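You operate a simulated robot arm through the tools that you are given. There is no shell and no other tool. Be economical: measure what you need, move in short steps, check, and stop when the job is done.

You run a simulated robot arm. Do the job below in one go: nothing can be reset, and whatever is moved stays where it is left.

JOB
Take the tall green insert and put it on the shelf of the steel table. Put the tin labelled "feet" from the top of the panel bench on the top of the white tank and the tin that says "fuses" on top of the rate card. Push the upper drawer shut. Put the rubbing pad on the pane of the light table away on the counter of the parts cabinet. Put the oil filter element marked "92" from the top of the door bench on the top shelf of the grey rack and the oil filter element labelled "75" on the white grease card. Push the filters drawer shut. Put the yellow number stand labelled "26" from the upper deck of the blue trolley on the green facing sheet and the yellow number stand labelled "57" on the right end of the upkeep bench. Take the black tin and put it on top of the green issue card. Take the gloves box on the middle of the upkeep bench and put it away on the lower shelf of the door bench. Do these in any order. Set down upright: tall green insert, yellow number stand, black tin, gloves box.

The check looks at the end state, three seconds after you hand in, the way a careful person would. Anything else that was tipped, shoved, dropped, spilled or broken makes it a failure. Flat cloth is picked up by pressing the open fingertips on it (5 to 10 N) and closing them slowly along it; thin cloth reads only 2 to 8 mm in the jaws.

ROBOT AND FRAMES
A 7-joint arm with a two-finger parallel gripper on a trunk, on a base that drives. Base frame: it is fixed to the floor where the robot stands at the start and does not move with it; the origin is under the middle of the robot, x ahead of it, y to its left, z up. Readings come in mm, degrees, newtons and seconds.
With the tool pointing down near the work surface it reaches from about 300 to 720 mm from the robot's upright axis, wherever it stands. Its first joint turns from -166.0 to 166.0 degrees. Places, roughly: black tin [-1250, 7250, 750]; counter of the parts cabinet (38x24 cm) [-1140, 6040, 920]; filters drawer [-1100, 5600, 800]; gloves box [750, 9250, 1000]; grease card [-1500, 3750, 750]; green facing sheet (20x15x1 cm) [-1300, 6800, 800]; green issue card [-1000, 6000, 1000]; lower shelf of the door bench [-1300, 3600, 400]; oil filter element [-1500, 3250, 1000]; rate card [750, 250, 750]; right end of the upkeep bench (24x26 cm) [2900, 9200, 860]; rubbing pad (9x6x5 cm) [-1000, 100, 900]; shelf of the steel table [4400, 1600, 300]; tall green insert (4x4x5 cm) [500, 0, 800]; tin [500, 250, 750]; top of the white tank [2700, -900, 1000]; top shelf of the grey rack [-1300, 4900, 1400]; upper drawer [-800, 100, 700]; yellow number stand [-1000, 7000, 750]. Payload 3.43 kg.
The TCP is the grasp point between the finger pads, 34 mm short of the fingertips. In the tool frame z runs along the fingers and y along their closing line. Largest opening 128 mm; finger width 24, thickness 12; the body of the gripper, 48 by 130 mm, starts 96 mm behind the TCP.
Orientation is that of the tool frame in the base frame, as [roll, pitch, yaw] about the fixed x, y, z axes, in that order (R = Rz(yaw) Ry(pitch) Rx(roll)). With the fingers straight down and closing along the base's y, the tool's x points along the base's -x, its y along +y and its z along -z.

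CONTROLS
- The arm moves only by the tool drive_tool. Its argument "series" is a list of rows, each a list of 7 numbers: the shift along the tool's x, y, z in mm, then the turn, a rotation vector about the tool's x, y, z in degrees, then the opening, from 0 (shut) to 1 (fully open). In form: [[dx, dy, dz, wx, wy, wz, gripper], ...]. A call has 1 to 10 rows; each row shifts and turns the commanded pose from where the row before left it, along the tool's axes as they then stand. Each row takes 0.2 s and may step no farther than 50 mm and 8.6 degrees from the row before; otherwise, or with a gripper value out of range, the whole call is refused. A pose out of reach is approached as far as the arm can. The call stops where the force on the tool passes 40 N (or 10 N more than at its start, if that is more) or the arm is blocked; 0.2 s more then pass. Each finger travels about 108 mm/s and halts on what it meets, pressing with about 22 N; the grip force reading is that of the motor and also rises with nothing between the fingers. The clock runs only during rows and for 0.2 s after the last one: add rows that do not move to give the fingers time. It gives the time, the measured TCP pose, the force on the tool (base axes), the opening and the grip force at its end, in the units of the frame above (readings bear some noise), with the torque about the TCP (base axes, N m) and any sound that the robot's microphone picked up.
- Cameras (640 x 400 px; columns grow to the right, rows downward): "scene" is now at [-9.2, 114.5, 1484.6]; the picture's right is [-0.29, -0.96, 0.00], its down [-0.64, 0.20, -0.74] and it looks along [0.71, -0.22, -0.67] (base axes); focal length 214 px, centre (320, 200). "wrist" rides on the gripper at [76, -11, -160] in the tool frame; the picture's right is [0.15, 0.99, 0.00], its down [-0.88, 0.13, -0.46] and it looks along [-0.45, 0.07, 0.89] (tool axes); focal length 234 px, centre (320, 200). There is no depth. A picture from a camera that has moved, and an enlarged one, comes with that camera's place and axes in the base frame and with its lens.
- grab_frame(camera): a new picture of that camera. It takes no simulated time.
- move_column(by): slides the trunk up (or, below 0, down) by that many mm; the arm and the scene camera ride with it, the base frame stays. It gives what a move gives, with no picture.
- base_move(legs): drives the robot by 1 to 6 legs, each [ahead, left, turn to the left] in mm, mm and degrees, along the robot's own axes; the way and the turn of a leg run together, so that a leg with both is an arc; at most 1500 mm and 180 degrees a leg. The arm and the cameras ride along, it lands a little off, and it stops where it bumps. It gives what a move gives.
- pan_tilt(pan, tilt): turns the head with the scene camera to pan (to the left, within 86 degrees either way) and tilt (down, from -29 to 69), counted from straight ahead of the robot. It gives what a move gives.
- zoom(camera, box): a new picture of the part [left, top, right, bottom] of that camera's present view, enlarged. It takes no simulated time.
- job_done(): hands the job in; it is judged then, once.

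Go step by step. Nothing tells you exact positions but the pictures and the camera data: compare them with the known pose of the tool, close in by small moves and look again before you grip or let go. The budget is 546 turns and 344 pictures, counting those below and the enlarged ones. Unless the task says otherwise, let go and move clear before handing in, and close with one line.

The tools are called after "Emit:" as name(argument=value, ...) on one line, values as JSON. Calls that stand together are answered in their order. drive_tool: Moves the arm, as the interface text tells. Its arguments: {"type":"object","properties":{"series":{"type":"array","items":{"type":"array","items":{"type":"number"}}}},"required":["series"]} The other tools are called the same way: move_column (by) slides the trunk up or down; base_move (legs) drives the base; pan_tilt (pan, tilt) turns the head that bears the scene camera; grab_frame (camera) takes a picture; zoom (camera, box) takes an enlarged picture of a part of a camera's view; job_done () hands the job in.

At the start:

```text
time: 0.0
eef_pos: [88.3, 413.5, 1224.2]
orientation: [-179.7, -0.3, 179.7]
force: [-0.4, -0.1, -0.1]
torque: [0.0, -0.02, -0.01]
gripper_width: 128.0
gripper_force: 0.1
trunk travel left (down, up): [-200.0, 124.0]
robot x, y, heading: [1.4, -3.2, 0.1]
head pan, tilt: [-58.6, 68.8]
```

scene: 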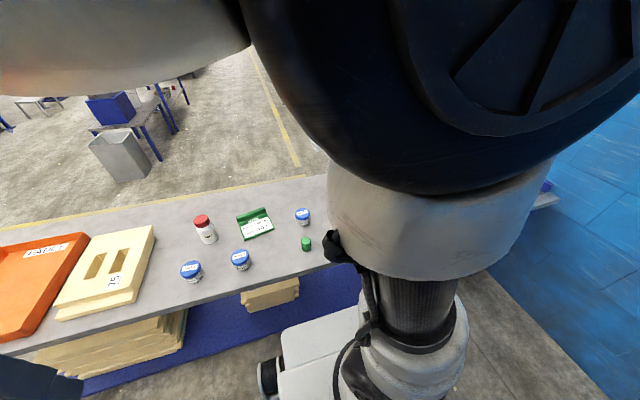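
wrist: 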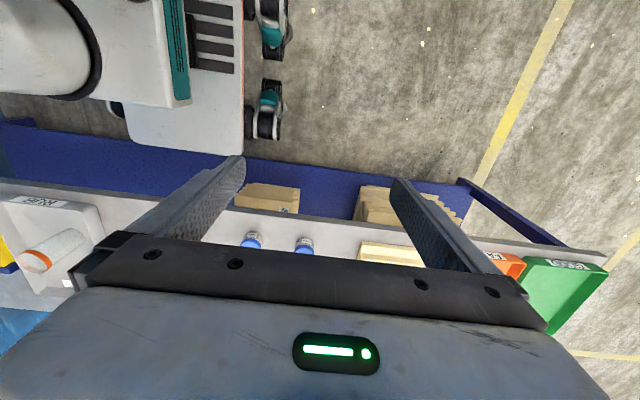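

I see the panel bench ahead with tins, a red-capped bottle and a card, and part of the view blocked by the arm. I'll look around with the head first.

Emit:
pan_tilt(pan=0, tilt=45)

Emit:
grab_frame(camera="scene")

```text
time: 1.3
eef_pos: [88.4, 414.4, 1223.1]
orientation: [-179.7, -0.5, 179.8]
force: [0.1, 0.7, 0.3]
torque: [0.02, 0.03, 0.01]
gripper_width: 127.9
gripper_force: 0.0
trunk travel left (down, up): [-200.0, 124.0]
robot x, y, heading: [-2.9, -1.5, 0.1]
head pan, tilt: [0.0, 45.0]
```

```text
341 pictures are left
camera scene: at [-5.4, 130.3, 1485.8], right [-0.11, -0.99, 0.0], down [-0.66, 0.07, -0.75], along [0.75, -0.08, -0.66], focal length 214 px, centre (320, 200)
```

scene: 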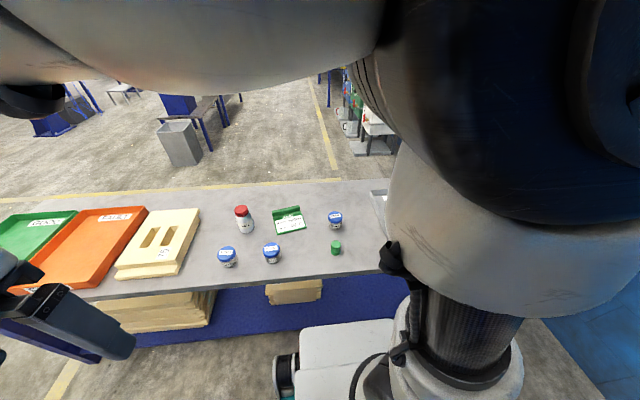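

The bench carries blue-lidded tins, a green insert and a green-edged card. I'll zoom to read the labels.

Emit:
zoom(camera="scene", box=[200, 180, 400, 305])

Emit:
zoom(camera="scene", box=[20, 60, 220, 185])

Emit:
grab_frame(camera="wrist")

```text
3.20 times, centred on (300, 242) of scene
camera zoom: at [-5.4, 130.3, 1485.8], right [-0.11, -0.99, 0.0], down [-0.66, 0.07, -0.75], along [0.75, -0.08, -0.66], focal length 686 px, centre (384, 64)
```

zoom: 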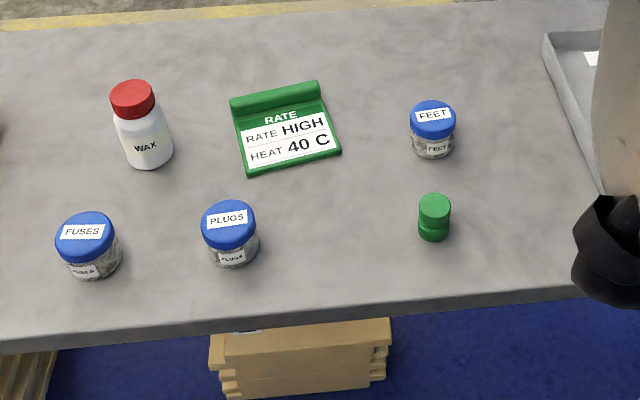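

```text
3.20 times, centred on (120, 122) of scene
camera zoom: at [-5.4, 130.3, 1485.8], right [-0.11, -0.99, 0.0], down [-0.66, 0.07, -0.75], along [0.75, -0.08, -0.66], focal length 686 px, centre (960, 448)
```

zoom: 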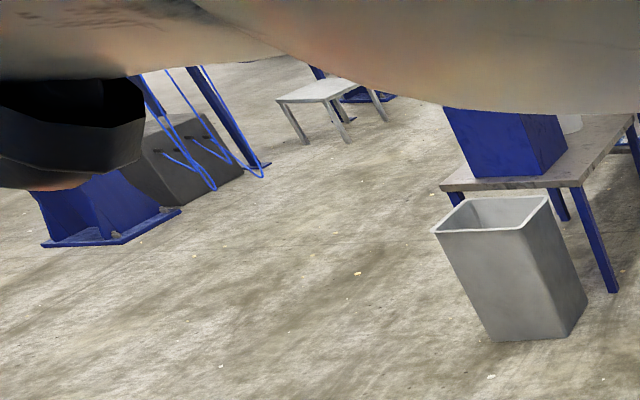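

```text
338 pictures are left
camera wrist: at [15.0, 403.3, 1383.5], right [-0.14, 0.99, 0.0], down [0.89, 0.13, 0.45], along [0.44, 0.06, -0.89], focal length 234 px, centre (320, 200)
```

wrist: 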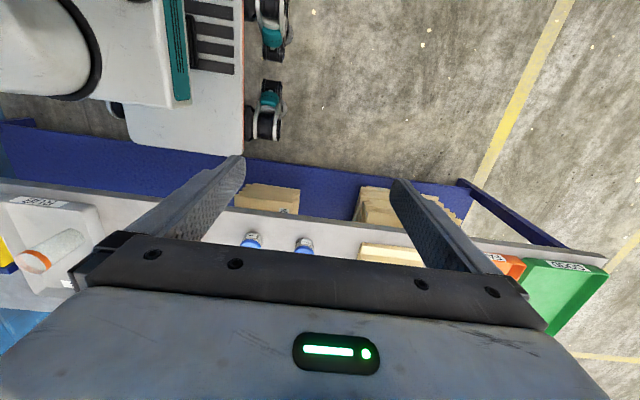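

The bench's items are FUSES (≈472,427), PLUGS, FEET (≈620,-3), the green insert (≈492,15) and the rate card (≈690,195). I'll shift the base left 200 mm so the fuses tin and the rate card are both in reach.

Emit:
base_move(legs=[[0, 200, 0]])

Emit:
drive_tool(series=[[-48, 0, 0, 0, 0, 0, 1], [-48, 0, 0, 0, 0, 0, 1], [-48, -15, 0, 0, 0, 0, 1], [-45, -20, 0, 0, 0, 0, 1], [-45, -20, 0, 0, 0, 0, 1], [-45, -20, 0, 0, 0, 0, 1], [-30, -30, 20, 0, 0, 0, 1], [0, -30, 30, 0, 0, 0, 1], [0, -20, 40, 0, 0, 0, 1], [0, 0, 40, 0, 0, 0, 1]])

Emit:
grab_frame(camera="wrist")

Emit:
grab_frame(camera="scene")

```text
time: 3.8
eef_pos: [89.9, 611.1, 1222.4]
orientation: [-179.6, -0.6, 179.7]
force: [0.2, 0.1, 0.0]
torque: [-0.03, -0.04, -0.01]
gripper_width: 127.9
gripper_force: 0.1
trunk travel left (down, up): [-200.0, 124.0]
robot x, y, heading: [-0.5, 196.8, -0.0]
head pan, tilt: [0.0, 45.0]
```

```text
refused: row 3 steps farther than a row can; nothing moved
```

```text
337 pictures are left
camera wrist: at [15.3, 599.7, 1383.3], right [-0.14, 0.99, -0.01], down [0.89, 0.13, 0.45], along [0.44, 0.06, -0.89], focal length 234 px, centre (320, 200)
```

wrist: 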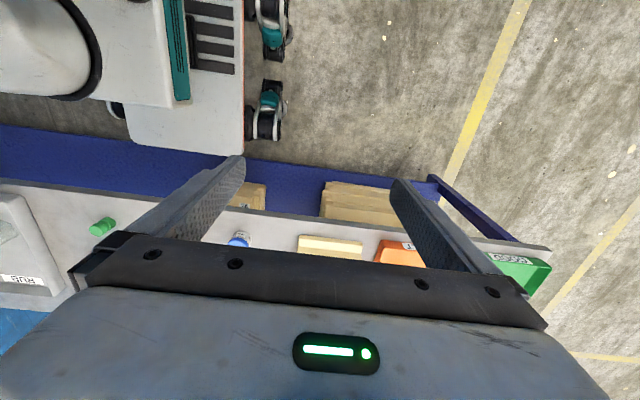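

```text
336 pictures are left
camera scene: at [-5.3, 327.6, 1486.1], right [-0.09, -1.0, 0.0], down [-0.65, 0.06, -0.75], along [0.75, -0.07, -0.66], focal length 214 px, centre (320, 200)
```

scene: 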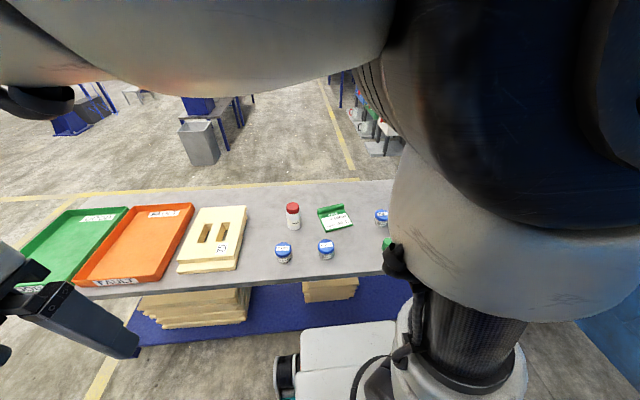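

The base shifted as expected. Now I move the tool over the fuses tin in smaller steps.

Emit:
drive_tool(series=[[-45, 0, 0, 0, 0, 0, 1], [-45, -20, 0, 0, 0, 0, 1], [-45, -20, 0, 0, 0, 0, 1], [-45, -20, 0, 0, 0, 0, 1], [-45, -20, 0, 0, 0, 0, 1], [-45, -20, 0, 0, 0, 0, 1], [-30, -30, 20, 0, 0, 0, 1], [-20, -30, 30, 0, 0, 0, 1], [0, -25, 40, 0, 0, 0, 1], [0, 0, 40, 0, 0, 0, 1]])

Emit:
grab_frame(camera="wrist")

Emit:
grab_frame(camera="scene")

```text
time: 6.0
eef_pos: [406.6, 424.0, 1090.7]
orientation: [-179.7, -0.5, 179.7]
force: [-0.2, 0.2, -0.1]
torque: [0.02, -0.01, -0.03]
gripper_width: 127.9
gripper_force: 0.0
trunk travel left (down, up): [-200.0, 124.0]
robot x, y, heading: [-0.7, 195.4, 0.2]
head pan, tilt: [0.0, 45.0]
```

```text
335 pictures are left
camera wrist: at [332.8, 413.0, 1251.1], right [-0.14, 0.99, 0.0], down [0.88, 0.13, 0.45], along [0.44, 0.06, -0.89], focal length 234 px, centre (320, 200)
```

wrist: 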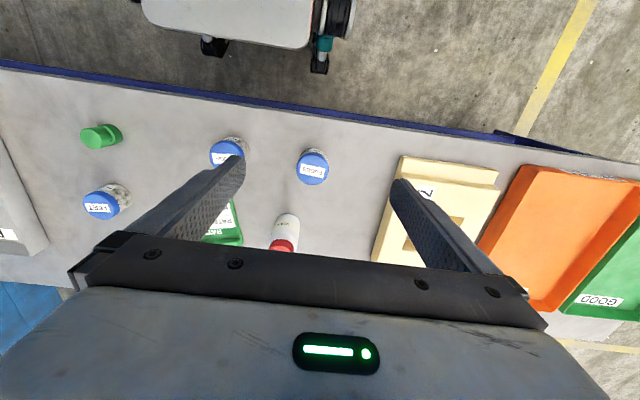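

```text
334 pictures are left
camera scene: at [-8.0, 335.5, 1480.5], right [0.0, -1.0, 0.0], down [-0.71, 0.0, -0.71], along [0.71, 0.0, -0.71], focal length 214 px, centre (320, 200)
```

scene: 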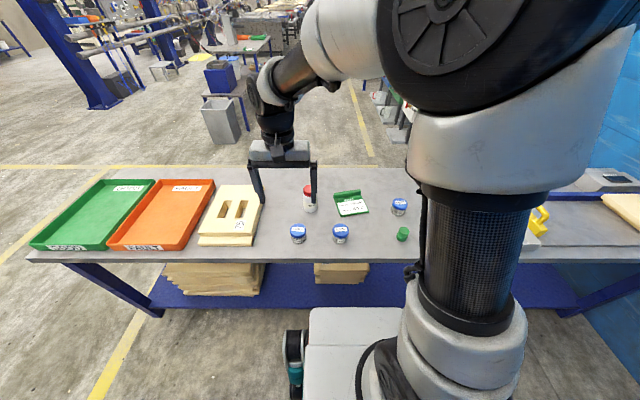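

The head has settled. I take the fuses tin to be near (480, 419) and close in on it.

Emit:
drive_tool(series=[[-40, -3, 40, 0, 0, 0, 1], [-30, -2, 40, 0, 0, 0, 1], [0, 0, 40, 0, 0, 0, 1], [0, 0, 30, 0, 0, 0, 1], [0, 0, 0, 0, 0, 0, 1]])

Emit:
grab_frame(camera="wrist")

Emit:
zoom(camera="scene", box=[220, 150, 420, 275])

```text
refused: row 1 steps farther than a row can; nothing moved
```

```text
333 pictures are left
camera wrist: at [332.8, 413.0, 1251.1], right [-0.14, 0.99, 0.0], down [0.88, 0.13, 0.45], along [0.44, 0.06, -0.89], focal length 234 px, centre (320, 200)
```

wrist: 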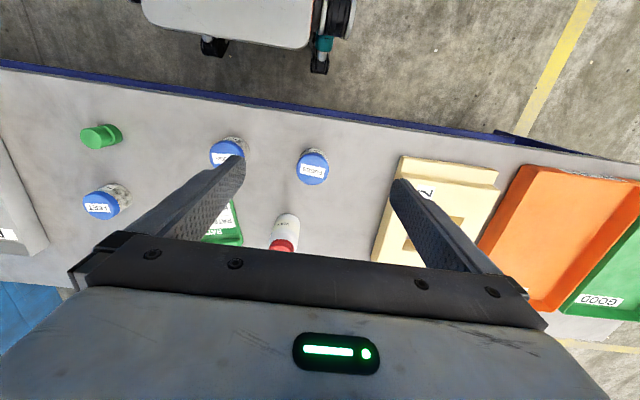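

```text
3.20 times, centred on (320, 212) of scene
camera zoom: at [-8.0, 335.5, 1480.5], right [0.0, -1.0, 0.0], down [-0.71, 0.0, -0.71], along [0.71, 0.0, -0.71], focal length 686 px, centre (320, 160)
```

zoom: 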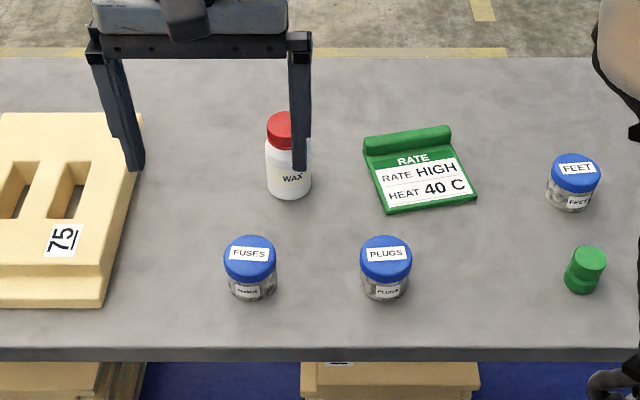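

I'll repeat with legal step sizes.

Emit:
drive_tool(series=[[-30, -3, 35, 0, 0, 0, 1], [-30, -2, 35, 0, 0, 0, 1], [-12, 0, 40, 0, 0, 0, 1], [0, 0, 40, 0, 0, 0, 1], [0, 0, 0, 0, 0, 0, 1]])

Emit:
grab_frame(camera="wrist")

Emit:
zoom(camera="scene", box=[220, 150, 420, 275])

```text
time: 7.2
eef_pos: [479.0, 416.9, 940.2]
orientation: [-179.6, -0.5, 179.7]
force: [0.1, -0.1, -0.3]
torque: [0.01, 0.03, -0.05]
gripper_width: 127.9
gripper_force: 0.1
trunk travel left (down, up): [-200.0, 124.0]
robot x, y, heading: [1.6, 196.4, -0.2]
head pan, tilt: [0.0, 45.0]
```

```text
331 pictures are left
camera wrist: at [404.6, 404.7, 1100.7], right [-0.14, 0.99, -0.01], down [0.89, 0.13, 0.45], along [0.44, 0.06, -0.89], focal length 234 px, centre (320, 200)
```

wrist: 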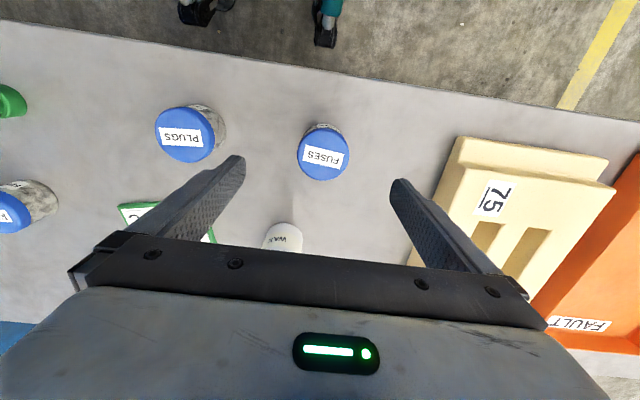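

```text
3.20 times, centred on (320, 212) of scene
camera zoom: at [-7.8, 335.6, 1480.4], right [0.0, -1.0, 0.0], down [-0.71, 0.0, -0.71], along [0.71, 0.0, -0.71], focal length 686 px, centre (320, 160)
```

zoom: 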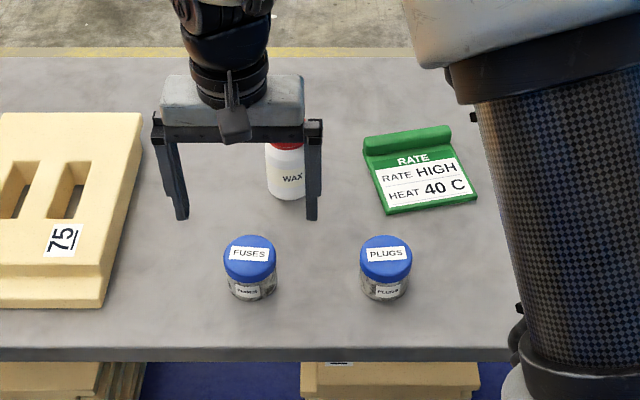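

Triangulating the lid from both cameras gives about (471, 416, 848), with the bench at roughly z 800. I'll descend around it to z 846 and check.

Emit:
drive_tool(series=[[8, 0, 30, 0, 0, 0, 1], [0, 0, 34, 0, 0, 0, 1], [0, 0, 30, 0, 0, 0, 1], [0, 0, 0, 0, 0, 0, 1]])

Emit:
grab_frame(camera="wrist")

Emit:
zoom(camera="scene", box=[220, 150, 420, 275])

```text
time: 8.2
eef_pos: [470.7, 415.6, 848.6]
orientation: [-179.7, -0.4, 179.7]
force: [0.2, 0.1, -0.2]
torque: [0.0, -0.01, 0.03]
gripper_width: 127.8
gripper_force: 0.1
trunk travel left (down, up): [-200.0, 124.0]
robot x, y, heading: [-0.7, 199.3, -0.3]
head pan, tilt: [0.0, 45.0]
```

```text
329 pictures are left
camera wrist: at [396.6, 405.0, 1008.8], right [-0.14, 0.99, -0.01], down [0.89, 0.13, 0.45], along [0.44, 0.06, -0.89], focal length 234 px, centre (320, 200)
```

wrist: 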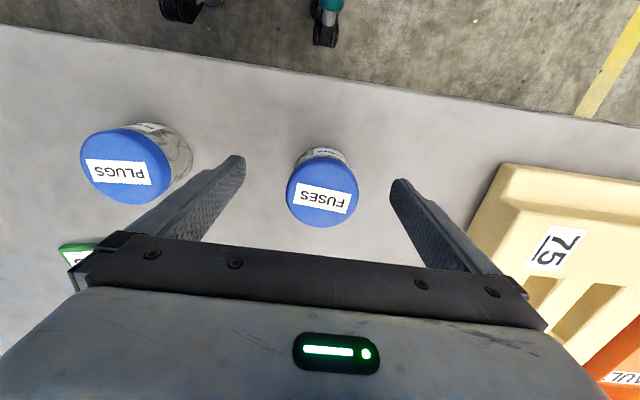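

```text
3.20 times, centred on (320, 212) of scene
camera zoom: at [-7.8, 335.6, 1480.4], right [0.0, -1.0, 0.0], down [-0.71, 0.0, -0.71], along [0.71, 0.0, -0.71], focal length 686 px, centre (320, 160)
```

zoom: 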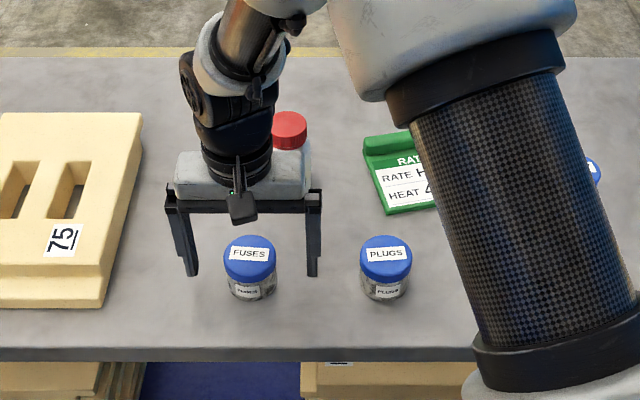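

The lid centre coincides with the grasp point. I'll lower by 9 mm and close.

Emit:
drive_tool(series=[[0, 1, 9, 0, 0, 0, 1], [0, 0, 0, 0, 0, 0, 0.6], [0, 0, 0, 0, 0, 0, 0.3], [0, 0, 0, 0, 0, 0, 0.3], [0, 0, 0, 0, 0, 0, 0.3]])

Emit:
grab_frame(camera="wrist")

```text
time: 9.4
eef_pos: [469.7, 417.4, 838.0]
orientation: [-179.7, -0.4, 179.6]
force: [0.6, 1.4, 2.9]
torque: [0.22, -0.07, 0.01]
gripper_width: 58.6
gripper_force: 21.5
trunk travel left (down, up): [-200.0, 124.0]
robot x, y, heading: [2.3, 200.2, 0.3]
head pan, tilt: [0.0, 45.0]
```

```text
327 pictures are left
camera wrist: at [395.9, 405.6, 998.7], right [-0.14, 0.99, 0.0], down [0.88, 0.13, 0.45], along [0.44, 0.06, -0.89], focal length 234 px, centre (320, 200)
```

wrist: 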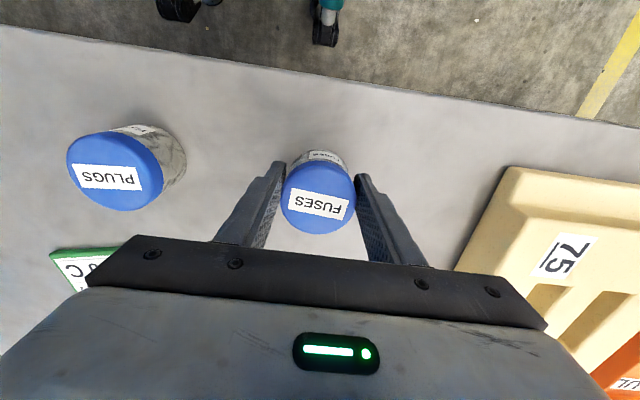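

The fuses tin is held (58.6 mm). I lift it 80 mm and carry it over the rate card's flat part, around (625, 194).

Emit:
drive_tool(series=[[0, 0, -40, 0, 0, 0, 0.3], [0, 0, -45, 0, 0, 0, 0.3], [-20, -40, 0, 0, 0, 0, 0.3], [-25, -40, 0, 0, 0, 0, 0.3], [-28, -40, 0, 0, 0, 0, 0.3], [-28, -40, 0, 0, 0, 0, 0.3], [-28, -40, 0, 0, 0, 0, 0.3], [-26, -24, 0, 0, 0, 0, 0.3], [0, 0, 30, 0, 0, 0, 0.3], [0, 0, 0, 0, 0, 0, 0.3]])

Emit:
grab_frame(camera="wrist")

Emit:
zoom(camera="scene", box=[220, 150, 420, 275])

```text
time: 11.6
eef_pos: [624.9, 192.1, 889.9]
orientation: [-179.6, -0.4, 179.7]
force: [-0.2, 0.4, -1.2]
torque: [-0.01, 0.02, 0.0]
gripper_width: 58.9
gripper_force: 21.9
trunk travel left (down, up): [-200.0, 124.0]
robot x, y, heading: [0.7, 198.8, -0.0]
head pan, tilt: [0.0, 45.0]
```

```text
326 pictures are left
camera wrist: at [550.7, 181.0, 1050.9], right [-0.14, 0.99, -0.01], down [0.89, 0.13, 0.45], along [0.44, 0.06, -0.89], focal length 234 px, centre (320, 200)
```

wrist: 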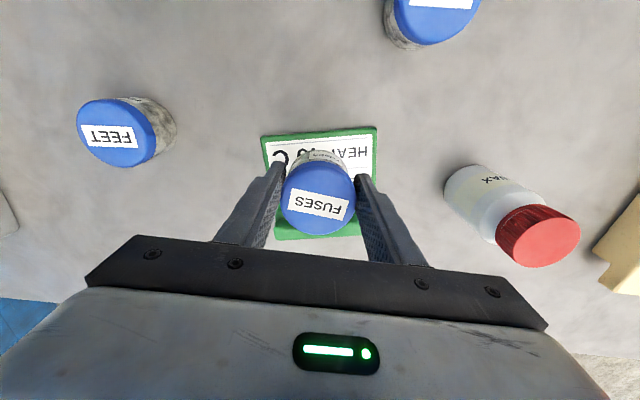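

```text
3.20 times, centred on (320, 212) of scene
camera zoom: at [-7.7, 335.6, 1480.4], right [0.0, -1.0, 0.0], down [-0.71, 0.0, -0.71], along [0.71, 0.0, -0.71], focal length 686 px, centre (320, 160)
```

zoom: 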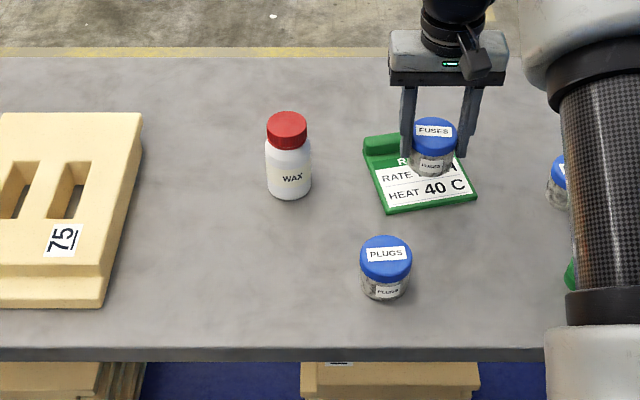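

The tin is over the card. I nudge forward 6 mm and lower toward contact.

Emit:
drive_tool(series=[[-6, 0, 25, 0, 0, 0, 0.3], [0, 0, 15, 0, 0, 0, 0.3], [0, 0, 0, 0, 0, 0, 0.3]])

Emit:
drive_tool(series=[[0, 0, 3, 0, 0, 0, 0.3], [0, 0, 0, 0, 0, 0, 0.3]])

Emit:
zoom(camera="scene", box=[300, 170, 400, 232])

```text
time: 12.4
eef_pos: [630.5, 192.6, 852.8]
orientation: [-179.5, -0.5, 179.7]
force: [-0.6, 1.0, -1.8]
torque: [-0.03, 0.02, 0.03]
gripper_width: 59.0
gripper_force: 22.1
trunk travel left (down, up): [-200.0, 124.0]
robot x, y, heading: [-1.1, 197.7, 0.1]
head pan, tilt: [0.0, 45.0]
```

```text
time: 13.0
eef_pos: [630.1, 193.8, 850.7]
orientation: [-179.7, -0.5, 179.8]
force: [-1.0, 0.9, -0.9]
torque: [-0.01, 0.0, 0.02]
gripper_width: 58.9
gripper_force: 21.7
trunk travel left (down, up): [-200.0, 124.0]
robot x, y, heading: [-0.5, 190.6, 0.2]
head pan, tilt: [0.0, 45.0]
```

```text
6.40 times, centred on (350, 201) of scene
camera zoom: at [-7.8, 335.6, 1480.4], right [0.0, -1.0, 0.0], down [-0.71, 0.0, -0.71], along [0.71, 0.0, -0.71], focal length 1373 px, centre (128, 194)
```

zoom: 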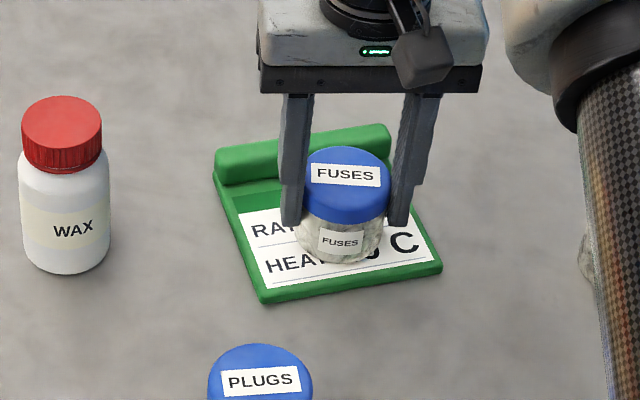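

Nearly down; the card is about a centimetre thick. I continue in 2 mm steps.

Emit:
drive_tool(series=[[0, 0, 2, 0, 0, 0, 0.3], [0, 0, 0, 0, 0, 0, 0.3]])

Emit:
drive_tool(series=[[0, 0, 2, 0, 0, 0, 0.3], [0, 0, 0, 0, 0, 0, 0.3]])

Emit:
drive_tool(series=[[0, 0, 2, 0, 0, 0, 0.3], [0, 0, 0, 0, 0, 0, 0.3]])

Emit:
zoom(camera="scene", box=[300, 170, 400, 232])

```text
time: 13.6
eef_pos: [629.2, 193.2, 847.8]
orientation: [-179.5, -0.5, 179.7]
force: [-0.3, 0.2, 1.0]
torque: [0.09, -0.02, -0.01]
gripper_width: 58.9
gripper_force: 21.8
trunk travel left (down, up): [-200.0, 124.0]
robot x, y, heading: [-2.5, 194.6, 0.3]
head pan, tilt: [0.0, 45.0]
```

```text
time: 14.2
eef_pos: [629.8, 193.6, 847.0]
orientation: [-179.6, -0.3, 179.7]
force: [1.7, 1.2, 13.7]
torque: [0.3, -0.03, 0.0]
gripper_width: 58.9
gripper_force: 22.2
trunk travel left (down, up): [-200.0, 124.0]
robot x, y, heading: [-2.4, 194.6, 0.1]
head pan, tilt: [0.0, 45.0]
```

```text
time: 14.8
eef_pos: [629.8, 193.7, 845.2]
orientation: [-179.7, -0.2, 179.7]
force: [2.9, 0.3, 19.7]
torque: [0.27, -0.29, 0.1]
gripper_width: 59.0
gripper_force: 21.9
trunk travel left (down, up): [-200.0, 124.0]
robot x, y, heading: [0.2, 197.2, 0.1]
head pan, tilt: [0.0, 45.0]
```

```text
6.40 times, centred on (350, 201) of scene
camera zoom: at [-9.3, 335.7, 1480.5], right [0.0, -1.0, 0.0], down [-0.71, 0.0, -0.71], along [0.71, 0.0, -0.71], focal length 1373 px, centre (128, 194)
```

zoom: 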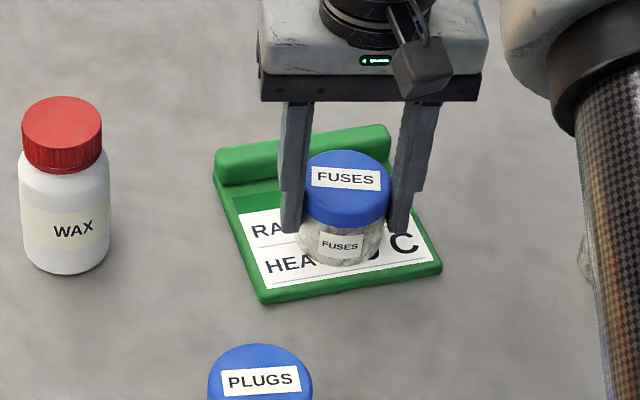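

Contact made (card ≈9 mm thick). I ease up 3 mm, open and rise.

Emit:
drive_tool(series=[[0, 0, -2, 0, 0, 0, 0.3], [0, 0, 0, 0, 0, 0, 0.6], [0, 0, 0, 0, 0, 0, 0.8], [0, 0, 0, 0, 0, 0, 0.8], [0, 0, -30, 0, 0, 0, 0.8], [0, 0, -45, 0, 0, 0, 0.8], [0, 0, -45, 0, 0, 0, 0.8], [0, 0, 0, 0, 0, 0, 1]])

Emit:
zoom(camera="scene", box=[280, 150, 440, 250])

```text
time: 16.6
eef_pos: [629.4, 196.8, 966.7]
orientation: [-179.6, -0.5, 179.7]
force: [0.2, -0.1, 0.1]
torque: [-0.02, -0.02, -0.02]
gripper_width: 128.1
gripper_force: 0.1
trunk travel left (down, up): [-200.0, 124.0]
robot x, y, heading: [-2.6, 195.7, 0.2]
head pan, tilt: [0.0, 45.0]
```

```text
4.00 times, centred on (360, 200) of scene
camera zoom: at [-8.1, 335.6, 1480.4], right [0.0, -1.0, 0.0], down [-0.71, 0.0, -0.71], along [0.71, 0.0, -0.71], focal length 858 px, centre (160, 200)
```

zoom: 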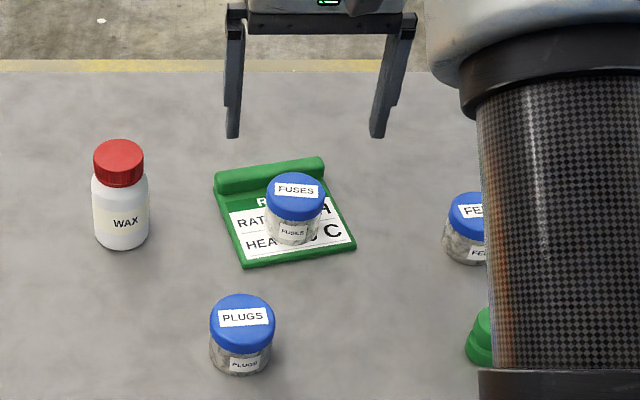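

The fuses tin stands on the rate card. Next is the FEET tin near (589, 7); I move the base back right.

Emit:
base_move(legs=[[0, -195, 0]])

Emit:
drive_tool(series=[[40, 5, 10, 0, 0, 0, 1], [0, 0, 10, 0, 0, 0, 1], [0, 0, 0, 0, 0, 0, 1]])

Emit:
grab_frame(camera="wrist")

Emit:
grab_frame(camera="scene")

```text
time: 19.1
eef_pos: [628.7, 2.9, 966.0]
orientation: [-179.6, -0.6, 179.5]
force: [-0.3, -0.4, -0.2]
torque: [0.02, 0.01, 0.0]
gripper_width: 128.0
gripper_force: 0.1
trunk travel left (down, up): [-200.0, 124.0]
robot x, y, heading: [-1.0, 1.8, -0.1]
head pan, tilt: [0.0, 45.0]
```

```text
time: 19.9
eef_pos: [587.8, 6.8, 945.3]
orientation: [-179.6, -0.5, 179.5]
force: [-0.1, -0.1, -0.3]
torque: [-0.01, -0.02, -0.01]
gripper_width: 127.8
gripper_force: 0.2
trunk travel left (down, up): [-200.0, 124.0]
robot x, y, heading: [-1.5, 5.8, 0.0]
head pan, tilt: [0.0, 45.0]
```

```text
321 pictures are left
camera wrist: at [513.7, -3.7, 1105.4], right [-0.14, 0.99, -0.01], down [0.89, 0.13, 0.45], along [0.44, 0.06, -0.89], focal length 234 px, centre (320, 200)
```

wrist: 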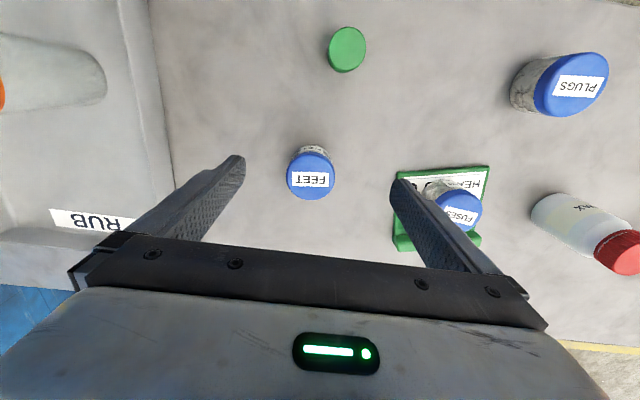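

```text
320 pictures are left
camera scene: at [-7.5, 143.1, 1480.4], right [0.0, -1.0, 0.0], down [-0.71, 0.0, -0.71], along [0.71, 0.0, -0.71], focal length 214 px, centre (320, 200)
```

scene: 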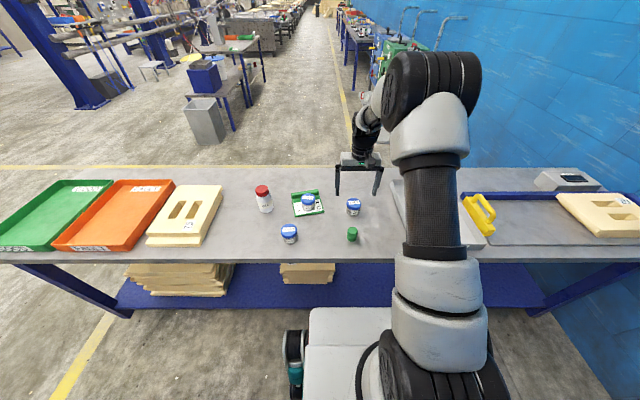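

FEET lid estimated near (604, 1). I descend partly and re-check.

Emit:
drive_tool(series=[[-16, -6, 40, 0, 0, 0, 1], [0, 0, 45, 0, 0, 0, 1], [0, 0, 5, 0, 0, 0, 1], [0, 0, 0, 0, 0, 0, 1]])

Emit:
grab_frame(camera="wrist")

Emit:
zoom(camera="scene", box=[280, 150, 440, 250])

```text
time: 20.9
eef_pos: [602.4, 1.7, 854.2]
orientation: [-179.6, -0.4, 179.5]
force: [-0.2, -0.8, -0.2]
torque: [0.02, -0.01, 0.02]
gripper_width: 128.1
gripper_force: 0.1
trunk travel left (down, up): [-200.0, 124.0]
robot x, y, heading: [1.5, 6.6, -0.1]
head pan, tilt: [0.0, 45.0]
```

```text
319 pictures are left
camera wrist: at [528.8, -8.9, 1014.9], right [-0.14, 0.99, -0.01], down [0.89, 0.13, 0.45], along [0.44, 0.06, -0.89], focal length 234 px, centre (320, 200)
```

wrist: 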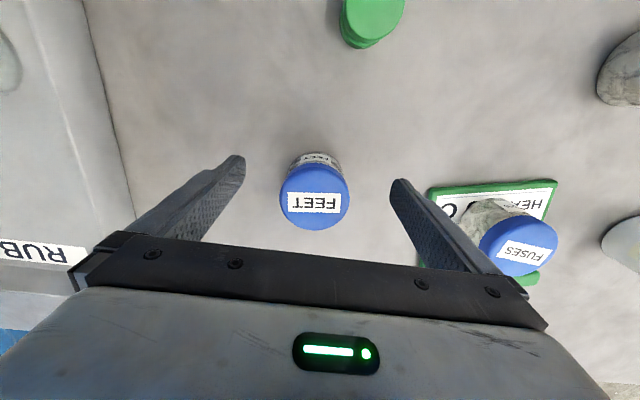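

```text
4.00 times, centred on (360, 200) of scene
camera zoom: at [-7.6, 143.1, 1480.4], right [0.0, -1.0, 0.0], down [-0.71, 0.0, -0.71], along [0.71, 0.0, -0.71], focal length 858 px, centre (160, 200)
```

zoom: 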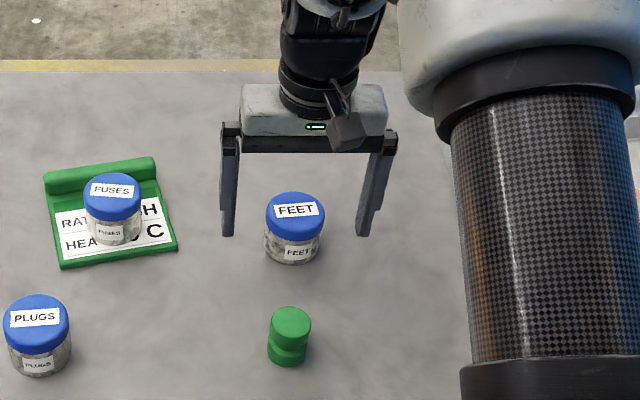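

Lid is centred within a few mm. Lower 16 mm and grip.

Emit:
drive_tool(series=[[-2, -4, 16, 0, 0, 0, 1], [0, 0, 0, 0, 0, 0, 0.6], [0, 0, 0, 0, 0, 0, 0.3], [0, 0, 0, 0, 0, 0, 0.3], [0, 0, 0, 0, 0, 0, 0.3], [0, 0, -40, 0, 0, 0, 0.3], [0, 0, -45, 0, 0, 0, 0.3], [0, 0, -45, 0, 0, 0, 0.3], [0, 0, -45, 0, 0, 0, 0.3]])

Emit:
grab_frame(camera="wrist")

```text
time: 22.9
eef_pos: [608.4, -0.1, 1017.1]
orientation: [-179.6, -0.4, 179.5]
force: [0.3, -0.2, -2.5]
torque: [0.02, 0.02, 0.05]
gripper_width: 58.6
gripper_force: 22.5
trunk travel left (down, up): [-200.0, 124.0]
robot x, y, heading: [1.5, 6.7, 0.0]
head pan, tilt: [0.0, 45.0]
```

```text
317 pictures are left
camera wrist: at [533.9, -11.2, 1178.1], right [-0.14, 0.99, -0.01], down [0.89, 0.13, 0.45], along [0.44, 0.06, -0.89], focal length 234 px, centre (320, 200)
```

wrist: 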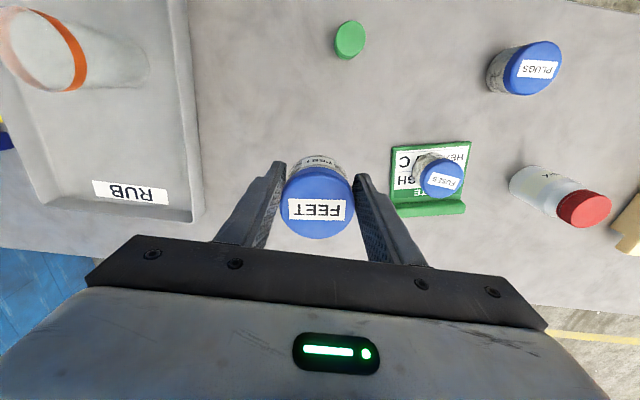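

The FEET tin is held. I retract the arm and drive round the bench's left end towards the tank, stopping to look.

Emit:
drive_tool(series=[[40, 0, -20, 0, 0, 0, 0.3], [40, 0, -20, 0, 0, 0, 0.3], [45, 0, -10, 0, 0, 0, 0.3], [45, 0, -10, 0, 0, 0, 0.3], [45, 0, 0, 0, 0, 0, 0.3], [20, 0, 0, 0, 0, 0, 0.3]])

Emit:
pan_tilt(pan=0, tilt=20)

Emit:
base_move(legs=[[-100, 0, 0], [0, 1500, 0], [0, 300, 0]])

Emit:
grab_frame(camera="scene")

```text
time: 24.3
eef_pos: [373.7, 0.4, 1079.5]
orientation: [-179.6, -0.4, 179.5]
force: [-0.1, -0.1, -1.9]
torque: [0.03, 0.04, -0.04]
gripper_width: 58.3
gripper_force: 21.8
trunk travel left (down, up): [-200.0, 124.0]
robot x, y, heading: [2.6, 3.8, -0.2]
head pan, tilt: [0.0, 45.0]
```

```text
time: 25.2
eef_pos: [372.6, 1.4, 1078.4]
orientation: [-179.5, -0.5, 179.5]
force: [0.2, 0.1, -1.4]
torque: [0.0, 0.05, 0.02]
gripper_width: 58.5
gripper_force: 22.4
trunk travel left (down, up): [-200.0, 124.0]
robot x, y, heading: [1.1, 7.6, -0.2]
head pan, tilt: [0.0, 20.0]
```

```text
time: 43.4
eef_pos: [278.9, 1778.6, 1078.7]
orientation: [-179.7, -0.4, 178.9]
force: [-0.1, 0.1, -0.7]
torque: [0.01, 0.0, 0.0]
gripper_width: 58.2
gripper_force: 22.4
trunk travel left (down, up): [-200.0, 124.0]
robot x, y, heading: [-95.6, 1779.6, -0.6]
head pan, tilt: [0.0, 20.0]
```

```text
316 pictures are left
camera scene: at [-89.4, 1923.8, 1519.1], right [-0.01, -1.0, 0.0], down [-0.34, 0.0, -0.94], along [0.94, -0.01, -0.34], focal length 214 px, centre (320, 200)
```

scene: 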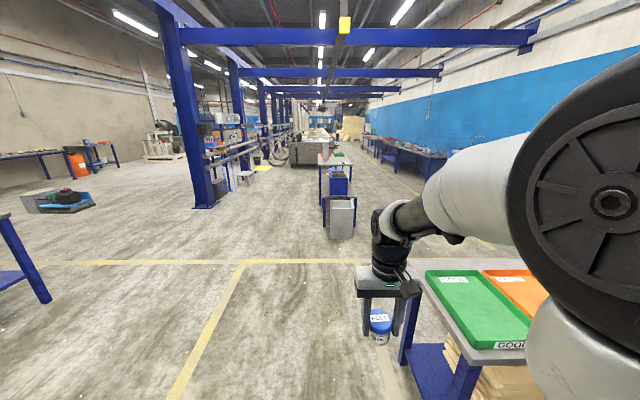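

The way ahead is clear to the bin at x≈3200. I drive forward 1500 and look right.

Emit:
base_move(legs=[[1500, 0, 0.6], [200, -600, 0]])

Emit:
pan_tilt(pan=-50, tilt=20)

Emit:
grab_frame(camera="scene")

```text
time: 57.1
eef_pos: [2072.4, 1187.1, 1078.9]
orientation: [-179.6, -0.5, 179.7]
force: [1.0, 0.0, -1.4]
torque: [0.01, 0.04, -0.01]
gripper_width: 57.9
gripper_force: 21.7
trunk travel left (down, up): [-200.0, 124.0]
robot x, y, heading: [1697.7, 1187.6, 0.0]
head pan, tilt: [0.0, 20.0]
```

```text
time: 58.2
eef_pos: [2072.8, 1186.5, 1078.4]
orientation: [-179.6, -0.5, 179.8]
force: [0.1, 0.0, -1.1]
torque: [0.0, 0.03, -0.01]
gripper_width: 57.8
gripper_force: 21.9
trunk travel left (down, up): [-200.0, 124.0]
robot x, y, heading: [1694.8, 1188.5, -0.2]
head pan, tilt: [-50.0, 20.0]
```

```text
315 pictures are left
camera scene: at [1669.0, 1256.7, 1519.1], right [-0.77, -0.64, 0.0], down [-0.22, 0.26, -0.94], along [0.6, -0.72, -0.34], focal length 214 px, centre (320, 200)
```

scene: 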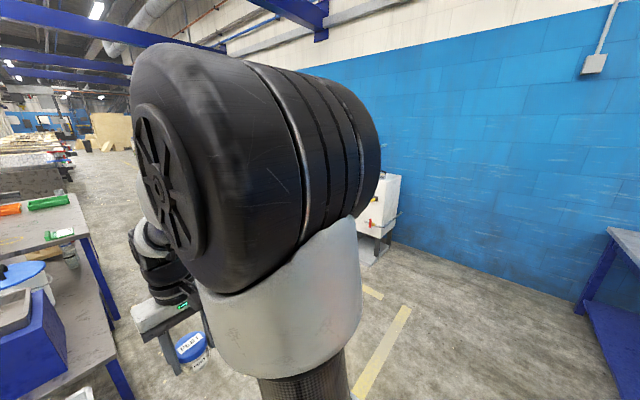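

The white tank is visible at the wall behind the arm. I turn to face the wall and approach to about (2700, 0).

Emit:
base_move(legs=[[0, 0, -90], [700, 0, 0], [300, 1000, 0]])

Emit:
pan_tilt(pan=0, tilt=35)

Emit:
grab_frame(camera="scene")

```text
time: 75.3
eef_pos: [2731.0, -127.1, 1079.0]
orientation: [-179.5, -0.5, 91.7]
force: [0.0, -0.8, -1.3]
torque: [0.03, 0.02, 0.0]
gripper_width: 57.5
gripper_force: 22.3
trunk travel left (down, up): [-200.0, 124.0]
robot x, y, heading: [2717.9, 248.5, -87.8]
head pan, tilt: [-50.0, 20.0]
```

```text
time: 76.5
eef_pos: [2730.2, -126.8, 1078.3]
orientation: [-179.6, -0.5, 91.8]
force: [-0.2, 0.5, -2.1]
torque: [0.02, -0.01, 0.01]
gripper_width: 57.3
gripper_force: 22.5
trunk travel left (down, up): [-200.0, 124.0]
robot x, y, heading: [2718.9, 246.2, -87.9]
head pan, tilt: [0.0, 35.0]
```

```text
314 pictures are left
camera scene: at [2859.1, 253.2, 1495.3], right [-1.0, -0.04, 0.0], down [-0.02, 0.57, -0.82], along [0.03, -0.82, -0.57], focal length 214 px, centre (320, 200)
```

scene: 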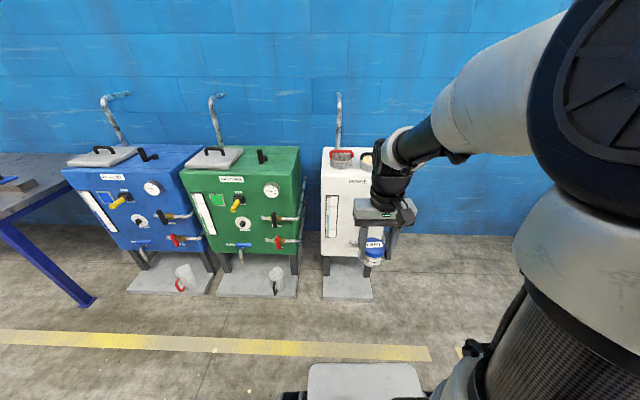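

I see the three tanks; the white one is ahead. I zoom in on its top and check the grip.

Emit:
zoom(camera="scene", box=[290, 120, 450, 220])

Emit:
grab_frame(camera="wrist")

```text
4.00 times, centred on (370, 170) of scene
camera zoom: at [2859.1, 253.2, 1495.3], right [-1.0, -0.04, 0.0], down [-0.02, 0.57, -0.82], along [0.03, -0.82, -0.57], focal length 858 px, centre (120, 320)
```

zoom: 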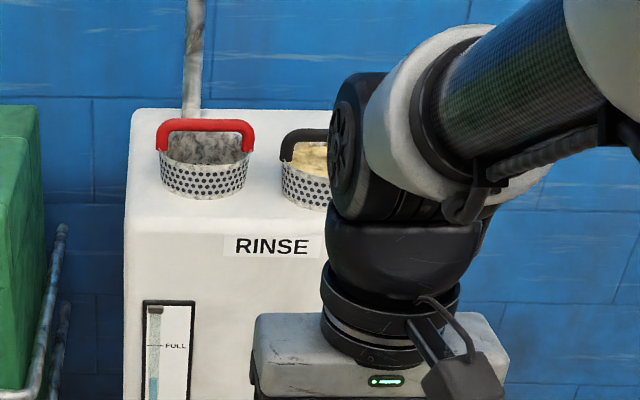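

```text
312 pictures are left
camera wrist: at [2718.0, -54.4, 1239.3], right [0.98, 0.18, -0.01], down [0.16, -0.88, 0.45], along [0.07, -0.44, -0.89], focal length 234 px, centre (320, 200)
```

wrist: 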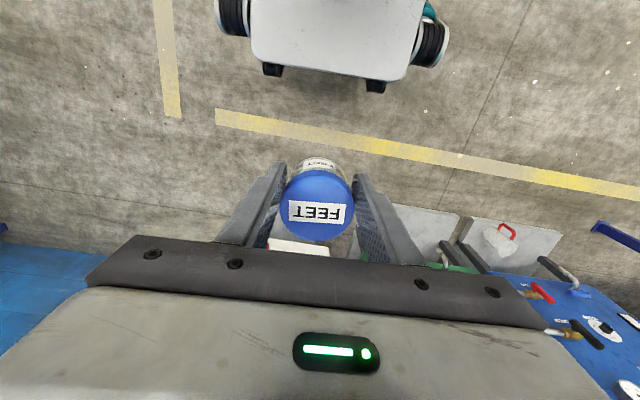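

The tank top has two baskets at the back; I need to see its whole top. I shift the base right 500 mm so the arm is out of the line of sight.

Emit:
base_move(legs=[[0, -500, -2.2]])

Emit:
pan_tilt(pan=15, tilt=35)

Emit:
grab_frame(camera="scene")

```text
time: 81.8
eef_pos: [2216.8, -134.1, 1078.4]
orientation: [-179.6, -0.5, 88.9]
force: [-0.4, -0.4, -1.5]
torque: [0.0, 0.02, 0.02]
gripper_width: 57.0
gripper_force: 22.4
trunk travel left (down, up): [-200.0, 124.0]
robot x, y, heading: [2225.0, 244.0, -90.5]
head pan, tilt: [0.0, 35.0]
```

```text
time: 82.5
eef_pos: [2216.3, -134.5, 1077.7]
orientation: [-179.6, -0.5, 89.0]
force: [1.1, 0.7, -1.9]
torque: [0.04, -0.02, 0.01]
gripper_width: 57.4
gripper_force: 21.8
trunk travel left (down, up): [-200.0, 124.0]
robot x, y, heading: [2222.6, 242.2, -90.5]
head pan, tilt: [15.0, 35.0]
```

```text
311 pictures are left
camera scene: at [2385.9, 242.6, 1495.3], right [-0.97, -0.25, 0.0], down [-0.14, 0.56, -0.82], along [0.2, -0.79, -0.57], focal length 214 px, centre (320, 200)
```

scene: 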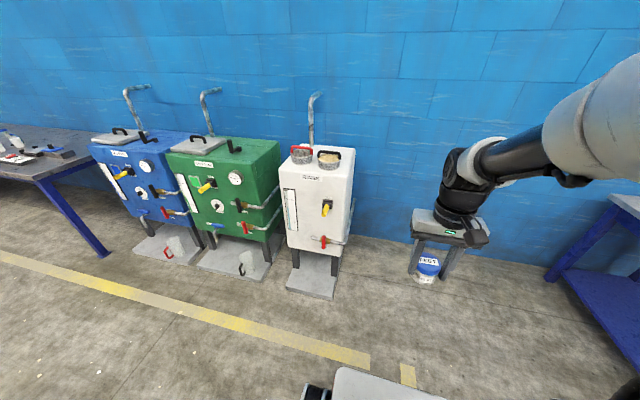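

Emit:
zoom(camera="scene", box=[260, 120, 380, 195])

```text
5.33 times, centred on (320, 158) of scene
camera zoom: at [2385.9, 242.6, 1495.3], right [-0.97, -0.25, 0.0], down [-0.14, 0.56, -0.82], along [0.2, -0.79, -0.57], focal length 1144 px, centre (320, 427)
```

zoom: 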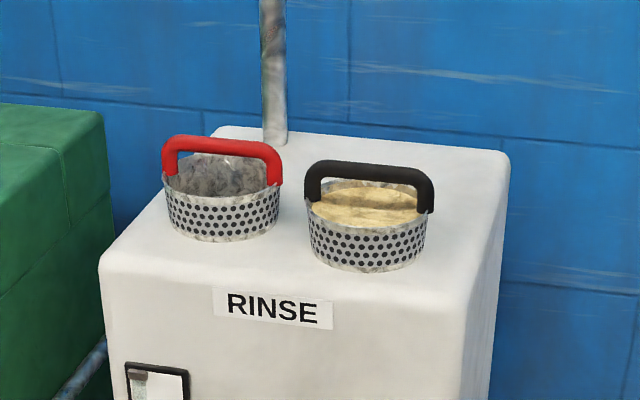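

Triangulated: tank top at z≈940, spanning x 2470–2889, y −780 to −1180, with free room at the back right (≈2550, −1060). I'll approach from its right side, at about (2030, −800) facing +x.

Emit:
base_move(legs=[[0, 0, 90.5], [-200, 0, 0], [0, -1040, 0]])

Emit:
pan_tilt(pan=0, tilt=35)

Emit:
grab_frame(camera="scene")

Emit:
grab_frame(camera="wrist")

```text
time: 98.1
eef_pos: [2400.5, -818.3, 1079.5]
orientation: [-179.6, -0.6, 179.4]
force: [-0.2, 0.5, -1.7]
torque: [0.02, 0.0, 0.02]
gripper_width: 56.6
gripper_force: 21.8
trunk travel left (down, up): [-200.0, 124.0]
robot x, y, heading: [2026.7, -818.2, -0.3]
head pan, tilt: [15.0, 35.0]
```

```text
time: 98.9
eef_pos: [2401.1, -818.5, 1078.7]
orientation: [-179.7, -0.5, 179.4]
force: [0.3, 0.3, -1.3]
torque: [0.01, 0.02, -0.01]
gripper_width: 56.5
gripper_force: 21.7
trunk travel left (down, up): [-200.0, 124.0]
robot x, y, heading: [2026.0, -815.0, -0.2]
head pan, tilt: [0.0, 35.0]
```

```text
309 pictures are left
camera scene: at [2025.4, -675.3, 1495.3], right [0.0, -1.0, 0.0], down [-0.57, 0.0, -0.82], along [0.82, 0.0, -0.57], focal length 214 px, centre (320, 200)
```

scene: 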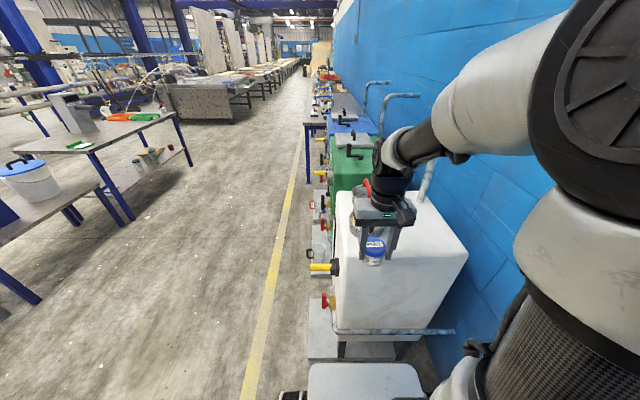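

```text
308 pictures are left
camera wrist: at [2325.6, -829.0, 1239.3], right [-0.14, 0.99, -0.01], down [0.89, 0.12, 0.45], along [0.44, 0.06, -0.89], focal length 234 px, centre (320, 200)
```

wrist: 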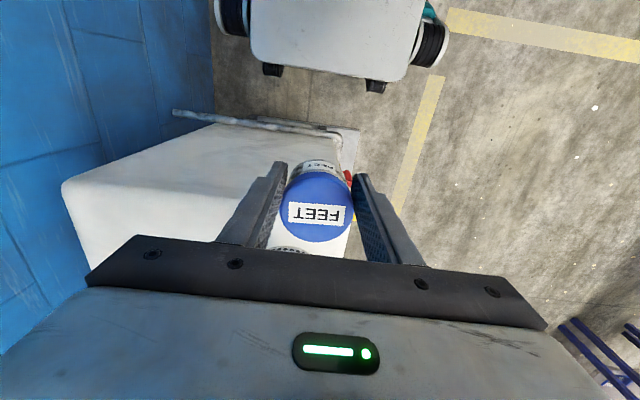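

The tank top's far-right area is free. I move the tool first sideways to y≈−1060, then forward to x≈2590.

Emit:
drive_tool(series=[[0, -45, -10, 0, 0, 0, 0.3], [0, -45, -10, 0, 0, 0, 0.3], [0, -45, 0, 0, 0, 0, 0.3], [0, -45, 0, 0, 0, 0, 0.3], [-15, -45, 0, 0, 0, 0, 0.3], [-45, -17, 0, 0, 0, 0, 0.3], [-45, 0, 0, 0, 0, 0, 0.3], [-45, 0, 0, 0, 0, 0, 0.3], [-40, 0, 0, 0, 0, 0, 0.3], [0, 0, 30, 0, 0, 0, 0.3]])

Emit:
grab_frame(camera="wrist")

Emit:
zoom(camera="scene", box=[310, 170, 470, 270])

```text
time: 101.1
eef_pos: [2585.8, -1061.4, 1072.0]
orientation: [-179.7, -0.6, 179.4]
force: [-0.6, -0.3, -1.5]
torque: [-0.01, 0.04, -0.01]
gripper_width: 56.2
gripper_force: 21.4
trunk travel left (down, up): [-200.0, 124.0]
robot x, y, heading: [2026.7, -813.2, -0.0]
head pan, tilt: [0.0, 35.0]
```

```text
307 pictures are left
camera wrist: at [2511.2, -1072.1, 1231.9], right [-0.14, 0.99, 0.0], down [0.89, 0.12, 0.45], along [0.44, 0.06, -0.89], focal length 234 px, centre (320, 200)
```

wrist: 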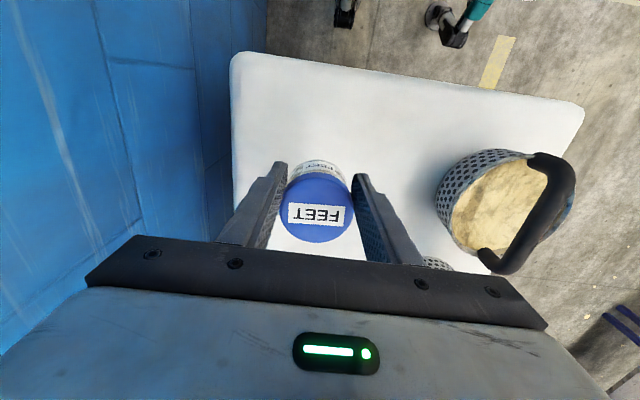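

```text
4.00 times, centred on (390, 220) of scene
camera zoom: at [2025.6, -675.4, 1495.3], right [0.0, -1.0, 0.0], down [-0.57, 0.0, -0.82], along [0.82, 0.0, -0.57], focal length 858 px, centre (40, 120)
```

zoom: 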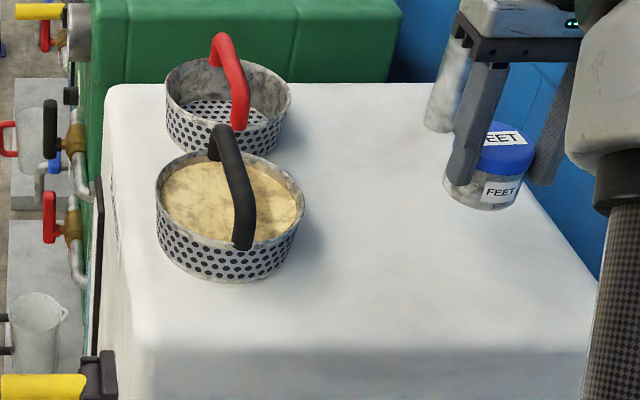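

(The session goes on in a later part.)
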